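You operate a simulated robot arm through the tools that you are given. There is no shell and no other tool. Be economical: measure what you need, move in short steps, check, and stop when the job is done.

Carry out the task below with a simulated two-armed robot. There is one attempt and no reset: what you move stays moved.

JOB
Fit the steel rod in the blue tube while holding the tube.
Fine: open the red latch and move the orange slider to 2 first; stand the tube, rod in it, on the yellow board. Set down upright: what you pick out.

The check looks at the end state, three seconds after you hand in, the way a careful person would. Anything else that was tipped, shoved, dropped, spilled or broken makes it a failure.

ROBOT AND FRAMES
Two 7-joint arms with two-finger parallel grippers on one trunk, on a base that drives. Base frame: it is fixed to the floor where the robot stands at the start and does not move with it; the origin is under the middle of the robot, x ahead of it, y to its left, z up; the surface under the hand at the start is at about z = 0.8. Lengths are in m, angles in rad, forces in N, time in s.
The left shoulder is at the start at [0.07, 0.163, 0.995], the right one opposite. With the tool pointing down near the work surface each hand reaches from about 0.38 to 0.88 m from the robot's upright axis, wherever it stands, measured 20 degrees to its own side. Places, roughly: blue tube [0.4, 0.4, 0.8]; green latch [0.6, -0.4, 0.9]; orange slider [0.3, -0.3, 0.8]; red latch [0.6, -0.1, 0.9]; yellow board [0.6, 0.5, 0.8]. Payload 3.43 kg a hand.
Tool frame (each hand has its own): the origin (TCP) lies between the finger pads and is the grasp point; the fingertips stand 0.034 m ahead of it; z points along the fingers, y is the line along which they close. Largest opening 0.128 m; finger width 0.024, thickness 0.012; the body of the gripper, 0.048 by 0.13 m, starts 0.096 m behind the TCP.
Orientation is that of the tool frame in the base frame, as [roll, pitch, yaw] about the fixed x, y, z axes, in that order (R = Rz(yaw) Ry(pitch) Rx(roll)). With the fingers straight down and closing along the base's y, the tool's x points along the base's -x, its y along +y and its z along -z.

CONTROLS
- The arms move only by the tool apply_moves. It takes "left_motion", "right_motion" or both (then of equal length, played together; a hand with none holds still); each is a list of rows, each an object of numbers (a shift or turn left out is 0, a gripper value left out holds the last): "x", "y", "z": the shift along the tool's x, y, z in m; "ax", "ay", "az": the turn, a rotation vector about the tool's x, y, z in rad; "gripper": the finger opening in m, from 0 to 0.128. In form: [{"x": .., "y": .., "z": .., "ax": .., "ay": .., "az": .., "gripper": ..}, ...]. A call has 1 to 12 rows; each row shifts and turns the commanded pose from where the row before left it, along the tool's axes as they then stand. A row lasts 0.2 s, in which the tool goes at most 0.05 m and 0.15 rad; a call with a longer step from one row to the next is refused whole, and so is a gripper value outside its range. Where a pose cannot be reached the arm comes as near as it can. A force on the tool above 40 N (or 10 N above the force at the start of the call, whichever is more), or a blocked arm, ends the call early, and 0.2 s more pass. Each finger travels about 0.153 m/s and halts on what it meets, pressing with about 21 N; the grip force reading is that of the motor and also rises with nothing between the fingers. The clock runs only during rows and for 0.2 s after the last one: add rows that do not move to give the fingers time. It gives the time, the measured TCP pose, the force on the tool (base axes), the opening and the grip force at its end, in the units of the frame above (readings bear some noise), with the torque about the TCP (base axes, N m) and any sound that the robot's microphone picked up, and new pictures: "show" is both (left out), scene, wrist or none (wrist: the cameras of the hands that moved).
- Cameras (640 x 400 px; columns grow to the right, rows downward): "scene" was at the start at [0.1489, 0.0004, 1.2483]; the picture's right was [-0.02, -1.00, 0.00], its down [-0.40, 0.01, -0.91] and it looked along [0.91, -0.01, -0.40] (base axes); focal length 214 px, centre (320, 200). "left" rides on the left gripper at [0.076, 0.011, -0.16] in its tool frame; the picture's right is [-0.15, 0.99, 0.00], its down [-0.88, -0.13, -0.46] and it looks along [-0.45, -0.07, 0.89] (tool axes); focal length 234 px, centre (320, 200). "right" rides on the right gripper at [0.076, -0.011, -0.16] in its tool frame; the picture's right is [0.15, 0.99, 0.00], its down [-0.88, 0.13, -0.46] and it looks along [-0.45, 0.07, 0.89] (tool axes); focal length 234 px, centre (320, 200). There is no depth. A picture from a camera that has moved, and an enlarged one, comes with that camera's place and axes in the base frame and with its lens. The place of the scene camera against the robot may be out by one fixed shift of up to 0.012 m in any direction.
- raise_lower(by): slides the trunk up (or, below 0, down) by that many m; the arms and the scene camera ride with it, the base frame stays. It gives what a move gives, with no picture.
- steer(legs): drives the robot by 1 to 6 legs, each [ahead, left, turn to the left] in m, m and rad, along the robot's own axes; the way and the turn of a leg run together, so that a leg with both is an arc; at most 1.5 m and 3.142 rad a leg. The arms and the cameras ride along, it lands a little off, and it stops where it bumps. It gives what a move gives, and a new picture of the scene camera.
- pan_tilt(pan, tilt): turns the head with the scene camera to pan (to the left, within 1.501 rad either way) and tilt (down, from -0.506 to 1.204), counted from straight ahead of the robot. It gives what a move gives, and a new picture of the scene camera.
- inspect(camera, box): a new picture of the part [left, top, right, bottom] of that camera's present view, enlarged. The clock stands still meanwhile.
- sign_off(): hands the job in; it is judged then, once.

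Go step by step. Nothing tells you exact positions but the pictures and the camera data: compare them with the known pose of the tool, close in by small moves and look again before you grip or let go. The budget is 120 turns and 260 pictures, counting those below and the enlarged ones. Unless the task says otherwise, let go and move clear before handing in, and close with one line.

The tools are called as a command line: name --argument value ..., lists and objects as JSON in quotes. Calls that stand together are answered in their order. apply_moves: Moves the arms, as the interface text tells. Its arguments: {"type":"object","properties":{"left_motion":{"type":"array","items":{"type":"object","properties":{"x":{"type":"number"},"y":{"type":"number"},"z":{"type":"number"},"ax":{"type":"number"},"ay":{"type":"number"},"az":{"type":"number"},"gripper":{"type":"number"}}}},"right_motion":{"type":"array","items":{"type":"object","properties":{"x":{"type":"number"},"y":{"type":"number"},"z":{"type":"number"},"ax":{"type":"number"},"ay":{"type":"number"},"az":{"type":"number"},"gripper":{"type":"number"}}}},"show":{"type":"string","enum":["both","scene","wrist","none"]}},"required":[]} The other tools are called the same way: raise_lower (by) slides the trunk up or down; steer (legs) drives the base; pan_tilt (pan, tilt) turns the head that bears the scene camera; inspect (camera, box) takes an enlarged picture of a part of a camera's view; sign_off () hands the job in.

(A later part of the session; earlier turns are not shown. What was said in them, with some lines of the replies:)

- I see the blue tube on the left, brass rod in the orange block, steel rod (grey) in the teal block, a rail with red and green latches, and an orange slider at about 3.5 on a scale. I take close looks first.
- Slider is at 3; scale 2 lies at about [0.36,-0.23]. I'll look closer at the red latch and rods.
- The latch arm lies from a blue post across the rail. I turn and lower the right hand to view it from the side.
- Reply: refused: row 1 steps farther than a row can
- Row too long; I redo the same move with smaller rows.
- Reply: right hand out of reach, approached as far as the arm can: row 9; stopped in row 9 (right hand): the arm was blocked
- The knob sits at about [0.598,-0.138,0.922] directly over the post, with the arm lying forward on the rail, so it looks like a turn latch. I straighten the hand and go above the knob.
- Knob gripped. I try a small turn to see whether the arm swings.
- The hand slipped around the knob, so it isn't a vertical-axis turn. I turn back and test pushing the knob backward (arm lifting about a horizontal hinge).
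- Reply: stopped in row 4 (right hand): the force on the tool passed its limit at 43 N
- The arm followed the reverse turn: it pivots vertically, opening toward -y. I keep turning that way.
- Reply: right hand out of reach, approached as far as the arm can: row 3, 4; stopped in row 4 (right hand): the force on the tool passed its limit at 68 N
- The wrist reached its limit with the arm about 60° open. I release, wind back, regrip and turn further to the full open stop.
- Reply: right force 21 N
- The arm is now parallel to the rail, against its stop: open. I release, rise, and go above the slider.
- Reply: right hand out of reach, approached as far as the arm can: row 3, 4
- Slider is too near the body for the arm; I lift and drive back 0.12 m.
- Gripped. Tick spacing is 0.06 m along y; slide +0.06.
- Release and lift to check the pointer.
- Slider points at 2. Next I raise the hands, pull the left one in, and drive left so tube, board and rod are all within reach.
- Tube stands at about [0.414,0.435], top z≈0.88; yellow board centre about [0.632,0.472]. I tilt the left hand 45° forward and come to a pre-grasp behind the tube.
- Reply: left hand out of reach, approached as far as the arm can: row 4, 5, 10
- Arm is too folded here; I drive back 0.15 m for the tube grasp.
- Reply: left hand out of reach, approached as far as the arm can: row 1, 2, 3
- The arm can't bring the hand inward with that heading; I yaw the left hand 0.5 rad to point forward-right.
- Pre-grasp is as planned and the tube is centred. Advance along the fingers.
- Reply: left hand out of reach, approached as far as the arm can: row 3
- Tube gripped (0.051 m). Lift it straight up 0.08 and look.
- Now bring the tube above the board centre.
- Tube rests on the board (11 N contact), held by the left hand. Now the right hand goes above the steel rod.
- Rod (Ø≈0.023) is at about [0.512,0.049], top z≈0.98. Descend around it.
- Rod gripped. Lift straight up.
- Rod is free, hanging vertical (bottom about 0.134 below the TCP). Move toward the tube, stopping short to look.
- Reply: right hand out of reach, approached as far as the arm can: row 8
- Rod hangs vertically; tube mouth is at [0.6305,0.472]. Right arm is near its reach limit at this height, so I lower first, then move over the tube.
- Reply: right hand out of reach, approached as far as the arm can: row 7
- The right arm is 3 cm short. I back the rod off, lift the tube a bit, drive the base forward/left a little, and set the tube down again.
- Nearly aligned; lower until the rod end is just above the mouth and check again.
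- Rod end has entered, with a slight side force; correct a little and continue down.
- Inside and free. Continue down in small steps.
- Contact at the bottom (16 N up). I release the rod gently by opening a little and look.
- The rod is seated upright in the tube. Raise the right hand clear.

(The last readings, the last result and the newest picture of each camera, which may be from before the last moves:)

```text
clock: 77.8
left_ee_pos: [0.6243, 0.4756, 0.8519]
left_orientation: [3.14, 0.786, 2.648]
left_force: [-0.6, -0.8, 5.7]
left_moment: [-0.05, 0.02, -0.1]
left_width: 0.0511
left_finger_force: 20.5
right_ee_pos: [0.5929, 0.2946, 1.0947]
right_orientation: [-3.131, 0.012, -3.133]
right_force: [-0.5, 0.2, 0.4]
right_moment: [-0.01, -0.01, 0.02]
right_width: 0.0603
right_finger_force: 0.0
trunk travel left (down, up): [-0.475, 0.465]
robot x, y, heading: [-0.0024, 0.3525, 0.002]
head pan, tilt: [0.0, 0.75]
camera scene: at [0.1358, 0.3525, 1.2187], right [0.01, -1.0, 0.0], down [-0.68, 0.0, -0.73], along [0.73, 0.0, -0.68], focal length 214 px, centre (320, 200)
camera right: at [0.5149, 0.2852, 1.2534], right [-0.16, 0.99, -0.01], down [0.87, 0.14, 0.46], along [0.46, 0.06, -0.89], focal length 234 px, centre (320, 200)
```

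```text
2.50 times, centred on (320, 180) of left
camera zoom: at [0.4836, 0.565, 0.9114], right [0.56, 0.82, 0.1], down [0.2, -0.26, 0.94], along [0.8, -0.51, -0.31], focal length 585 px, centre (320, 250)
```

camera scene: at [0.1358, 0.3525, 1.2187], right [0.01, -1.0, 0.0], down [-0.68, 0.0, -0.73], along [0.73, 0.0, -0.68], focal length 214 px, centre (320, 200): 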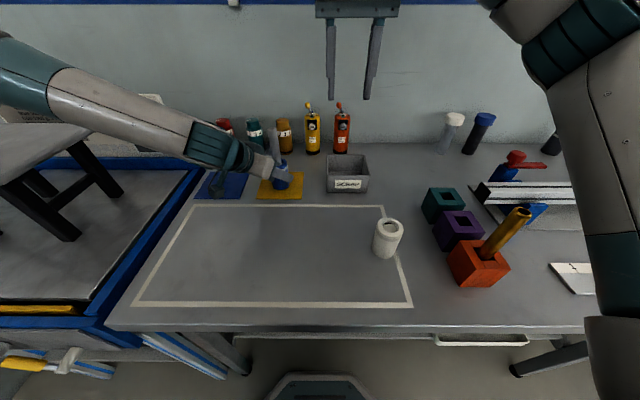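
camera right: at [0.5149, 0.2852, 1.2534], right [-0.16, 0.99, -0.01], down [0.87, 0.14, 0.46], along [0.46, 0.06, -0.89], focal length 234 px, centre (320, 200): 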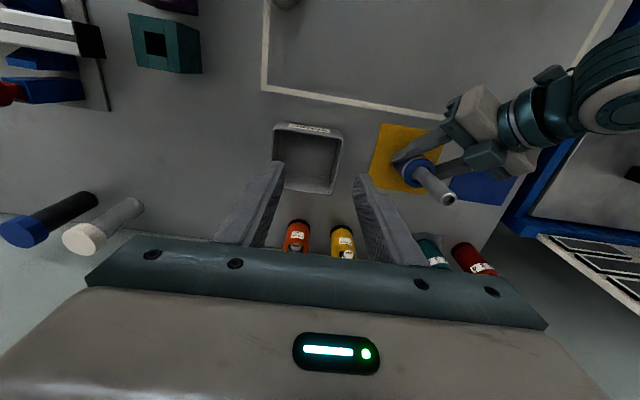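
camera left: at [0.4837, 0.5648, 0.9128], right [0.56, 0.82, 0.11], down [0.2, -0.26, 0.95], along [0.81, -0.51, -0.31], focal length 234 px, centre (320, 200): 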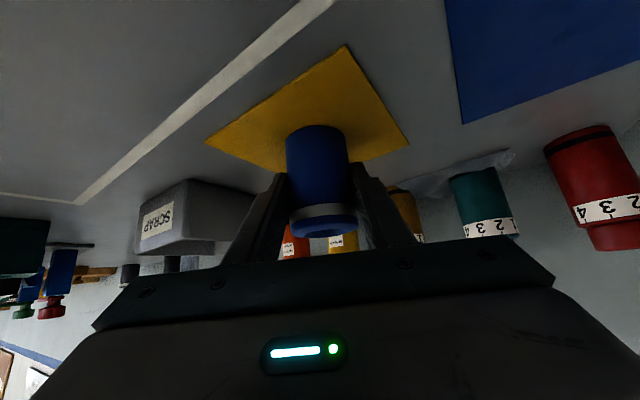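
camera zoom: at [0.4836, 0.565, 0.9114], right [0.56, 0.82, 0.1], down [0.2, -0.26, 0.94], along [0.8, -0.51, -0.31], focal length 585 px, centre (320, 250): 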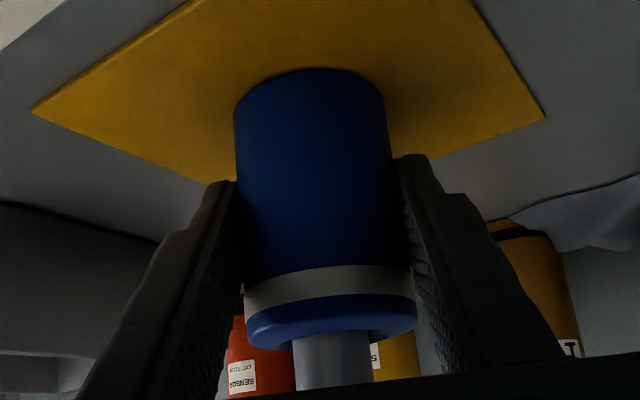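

Everything stands well. Release the left hand and back off along the finger axis.

apply_moves --left_motion '[{"gripper": 0.06}, {"gripper": 0.09}, {"gripper": 0.12}, {}, {"z": -0.02}, {"z": -0.04}, {"z": -0.04}, {"z": -0.04}, {"z": -0.04}, {}]' --show "both"

inspect --camera "scene" --box '[230, 90, 330, 210]'

```text
clock: 80.0
left_ee_pos: [0.513, 0.536, 0.979]
left_orientation: [3.141, 0.783, 2.649]
left_force: [0.4, -0.8, 0.9]
left_moment: [-0.04, 0.02, 0.01]
left_width: 0.1199
left_finger_force: 0.1
right_ee_pos: [0.5952, 0.2951, 1.0933]
right_orientation: [-3.133, 0.01, -3.133]
right_force: [0.3, 0.4, 0.3]
right_moment: [-0.01, 0.04, -0.03]
right_width: 0.0599
right_finger_force: 0.0
trunk travel left (down, up): [-0.475, 0.465]
robot x, y, heading: [-0.0035, 0.349, 0.011]
head pan, tilt: [0.0, 0.75]
camera scene: at [0.1377, 0.3523, 1.2184], right [0.01, -1.0, 0.0], down [-0.68, 0.0, -0.73], along [0.73, 0.0, -0.68], focal length 214 px, centre (320, 200)
camera left: at [0.3716, 0.6243, 1.039], right [0.56, 0.82, 0.1], down [0.21, -0.26, 0.94], along [0.8, -0.51, -0.31], focal length 234 px, centre (320, 200)
```

scene: 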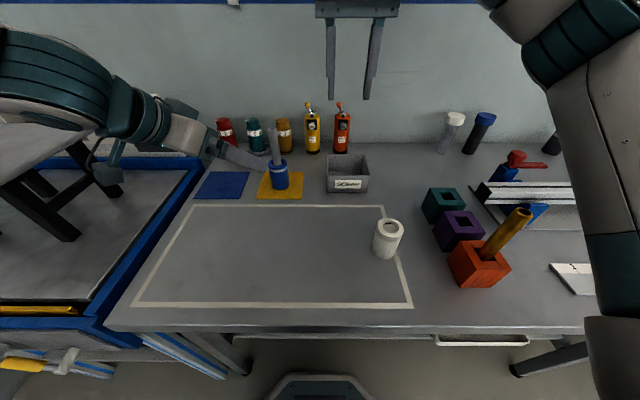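
left: 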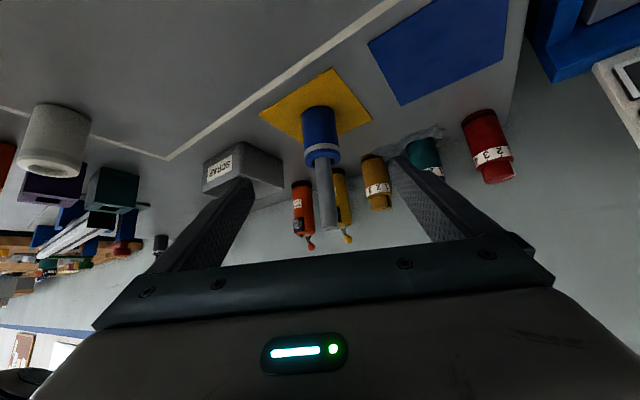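

```text
3.33 times, centred on (280, 150) of scene
camera zoom: at [0.1377, 0.3523, 1.2184], right [0.01, -1.0, 0.0], down [-0.68, 0.0, -0.73], along [0.73, 0.0, -0.68], focal length 715 px, centre (453, 367)
```

zoom: 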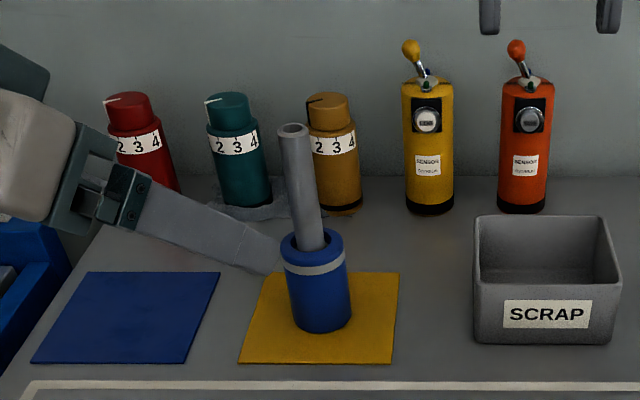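

Tube and rod stand upright on the board. I back off further and take a final look at latch and slider.

apply_moves --left_motion '[{"z": -0.03}, {"z": -0.03}, {}]' --right_motion '[{"z": -0.03}, {"z": -0.03}, {}]' --show "none"

pan_tilt --pan -0.85 --tilt 0.6

```text
clock: 80.8
left_ee_pos: [0.4723, 0.5535, 1.0203]
left_orientation: [-3.141, 0.783, 2.647]
left_force: [-0.1, -1.3, -0.7]
left_moment: [0.03, -0.01, -0.01]
left_width: 0.1202
left_finger_force: 0.1
right_ee_pos: [0.5961, 0.2951, 1.1523]
right_orientation: [-3.135, 0.01, -3.133]
right_force: [0.1, 0.4, -0.2]
right_moment: [0.02, 0.05, 0.01]
right_width: 0.0602
right_finger_force: 0.1
trunk travel left (down, up): [-0.475, 0.465]
robot x, y, heading: [-0.0045, 0.3517, 0.003]
head pan, tilt: [0.0, 0.75]
```

```text
clock: 81.9
left_ee_pos: [0.4724, 0.555, 1.0201]
left_orientation: [3.14, 0.781, 2.647]
left_force: [0.6, -0.3, -0.2]
left_moment: [0.0, 0.01, 0.02]
left_width: 0.12
left_finger_force: 0.1
right_ee_pos: [0.594, 0.2956, 1.1525]
right_orientation: [-3.134, 0.01, -3.134]
right_force: [-0.3, -0.3, -0.3]
right_moment: [-0.03, 0.0, -0.01]
right_width: 0.0597
right_finger_force: 0.0
trunk travel left (down, up): [-0.475, 0.465]
robot x, y, heading: [0.0009, 0.3544, 0.003]
head pan, tilt: [-0.85, 0.6]
camera scene: at [0.112, 0.2857, 1.2315], right [-0.75, -0.66, 0.0], down [-0.38, 0.42, -0.82], along [0.55, -0.62, -0.57], focal length 214 px, centre (320, 200)
```

scene: 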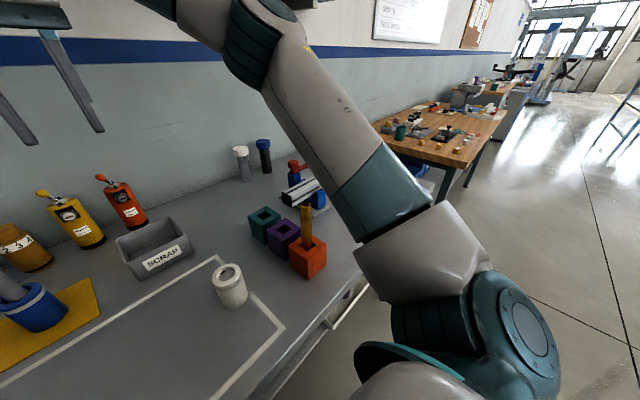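

The tube with the rod stands on the yellow board. The latch and slider were last seen open and at 2, and nothing has touched them since, so I hand in.

sign_off

```text
The job is handed in.
```

The job is handed in: the red latch is open, the orange slider is at 2, and the blue tube stands upright on the yellow board with the steel rod in it, fitted while the left hand held the tube. At the very end my arm hid the slider and most of the latch, so their state is from my last clear views; I did not touch either after that.
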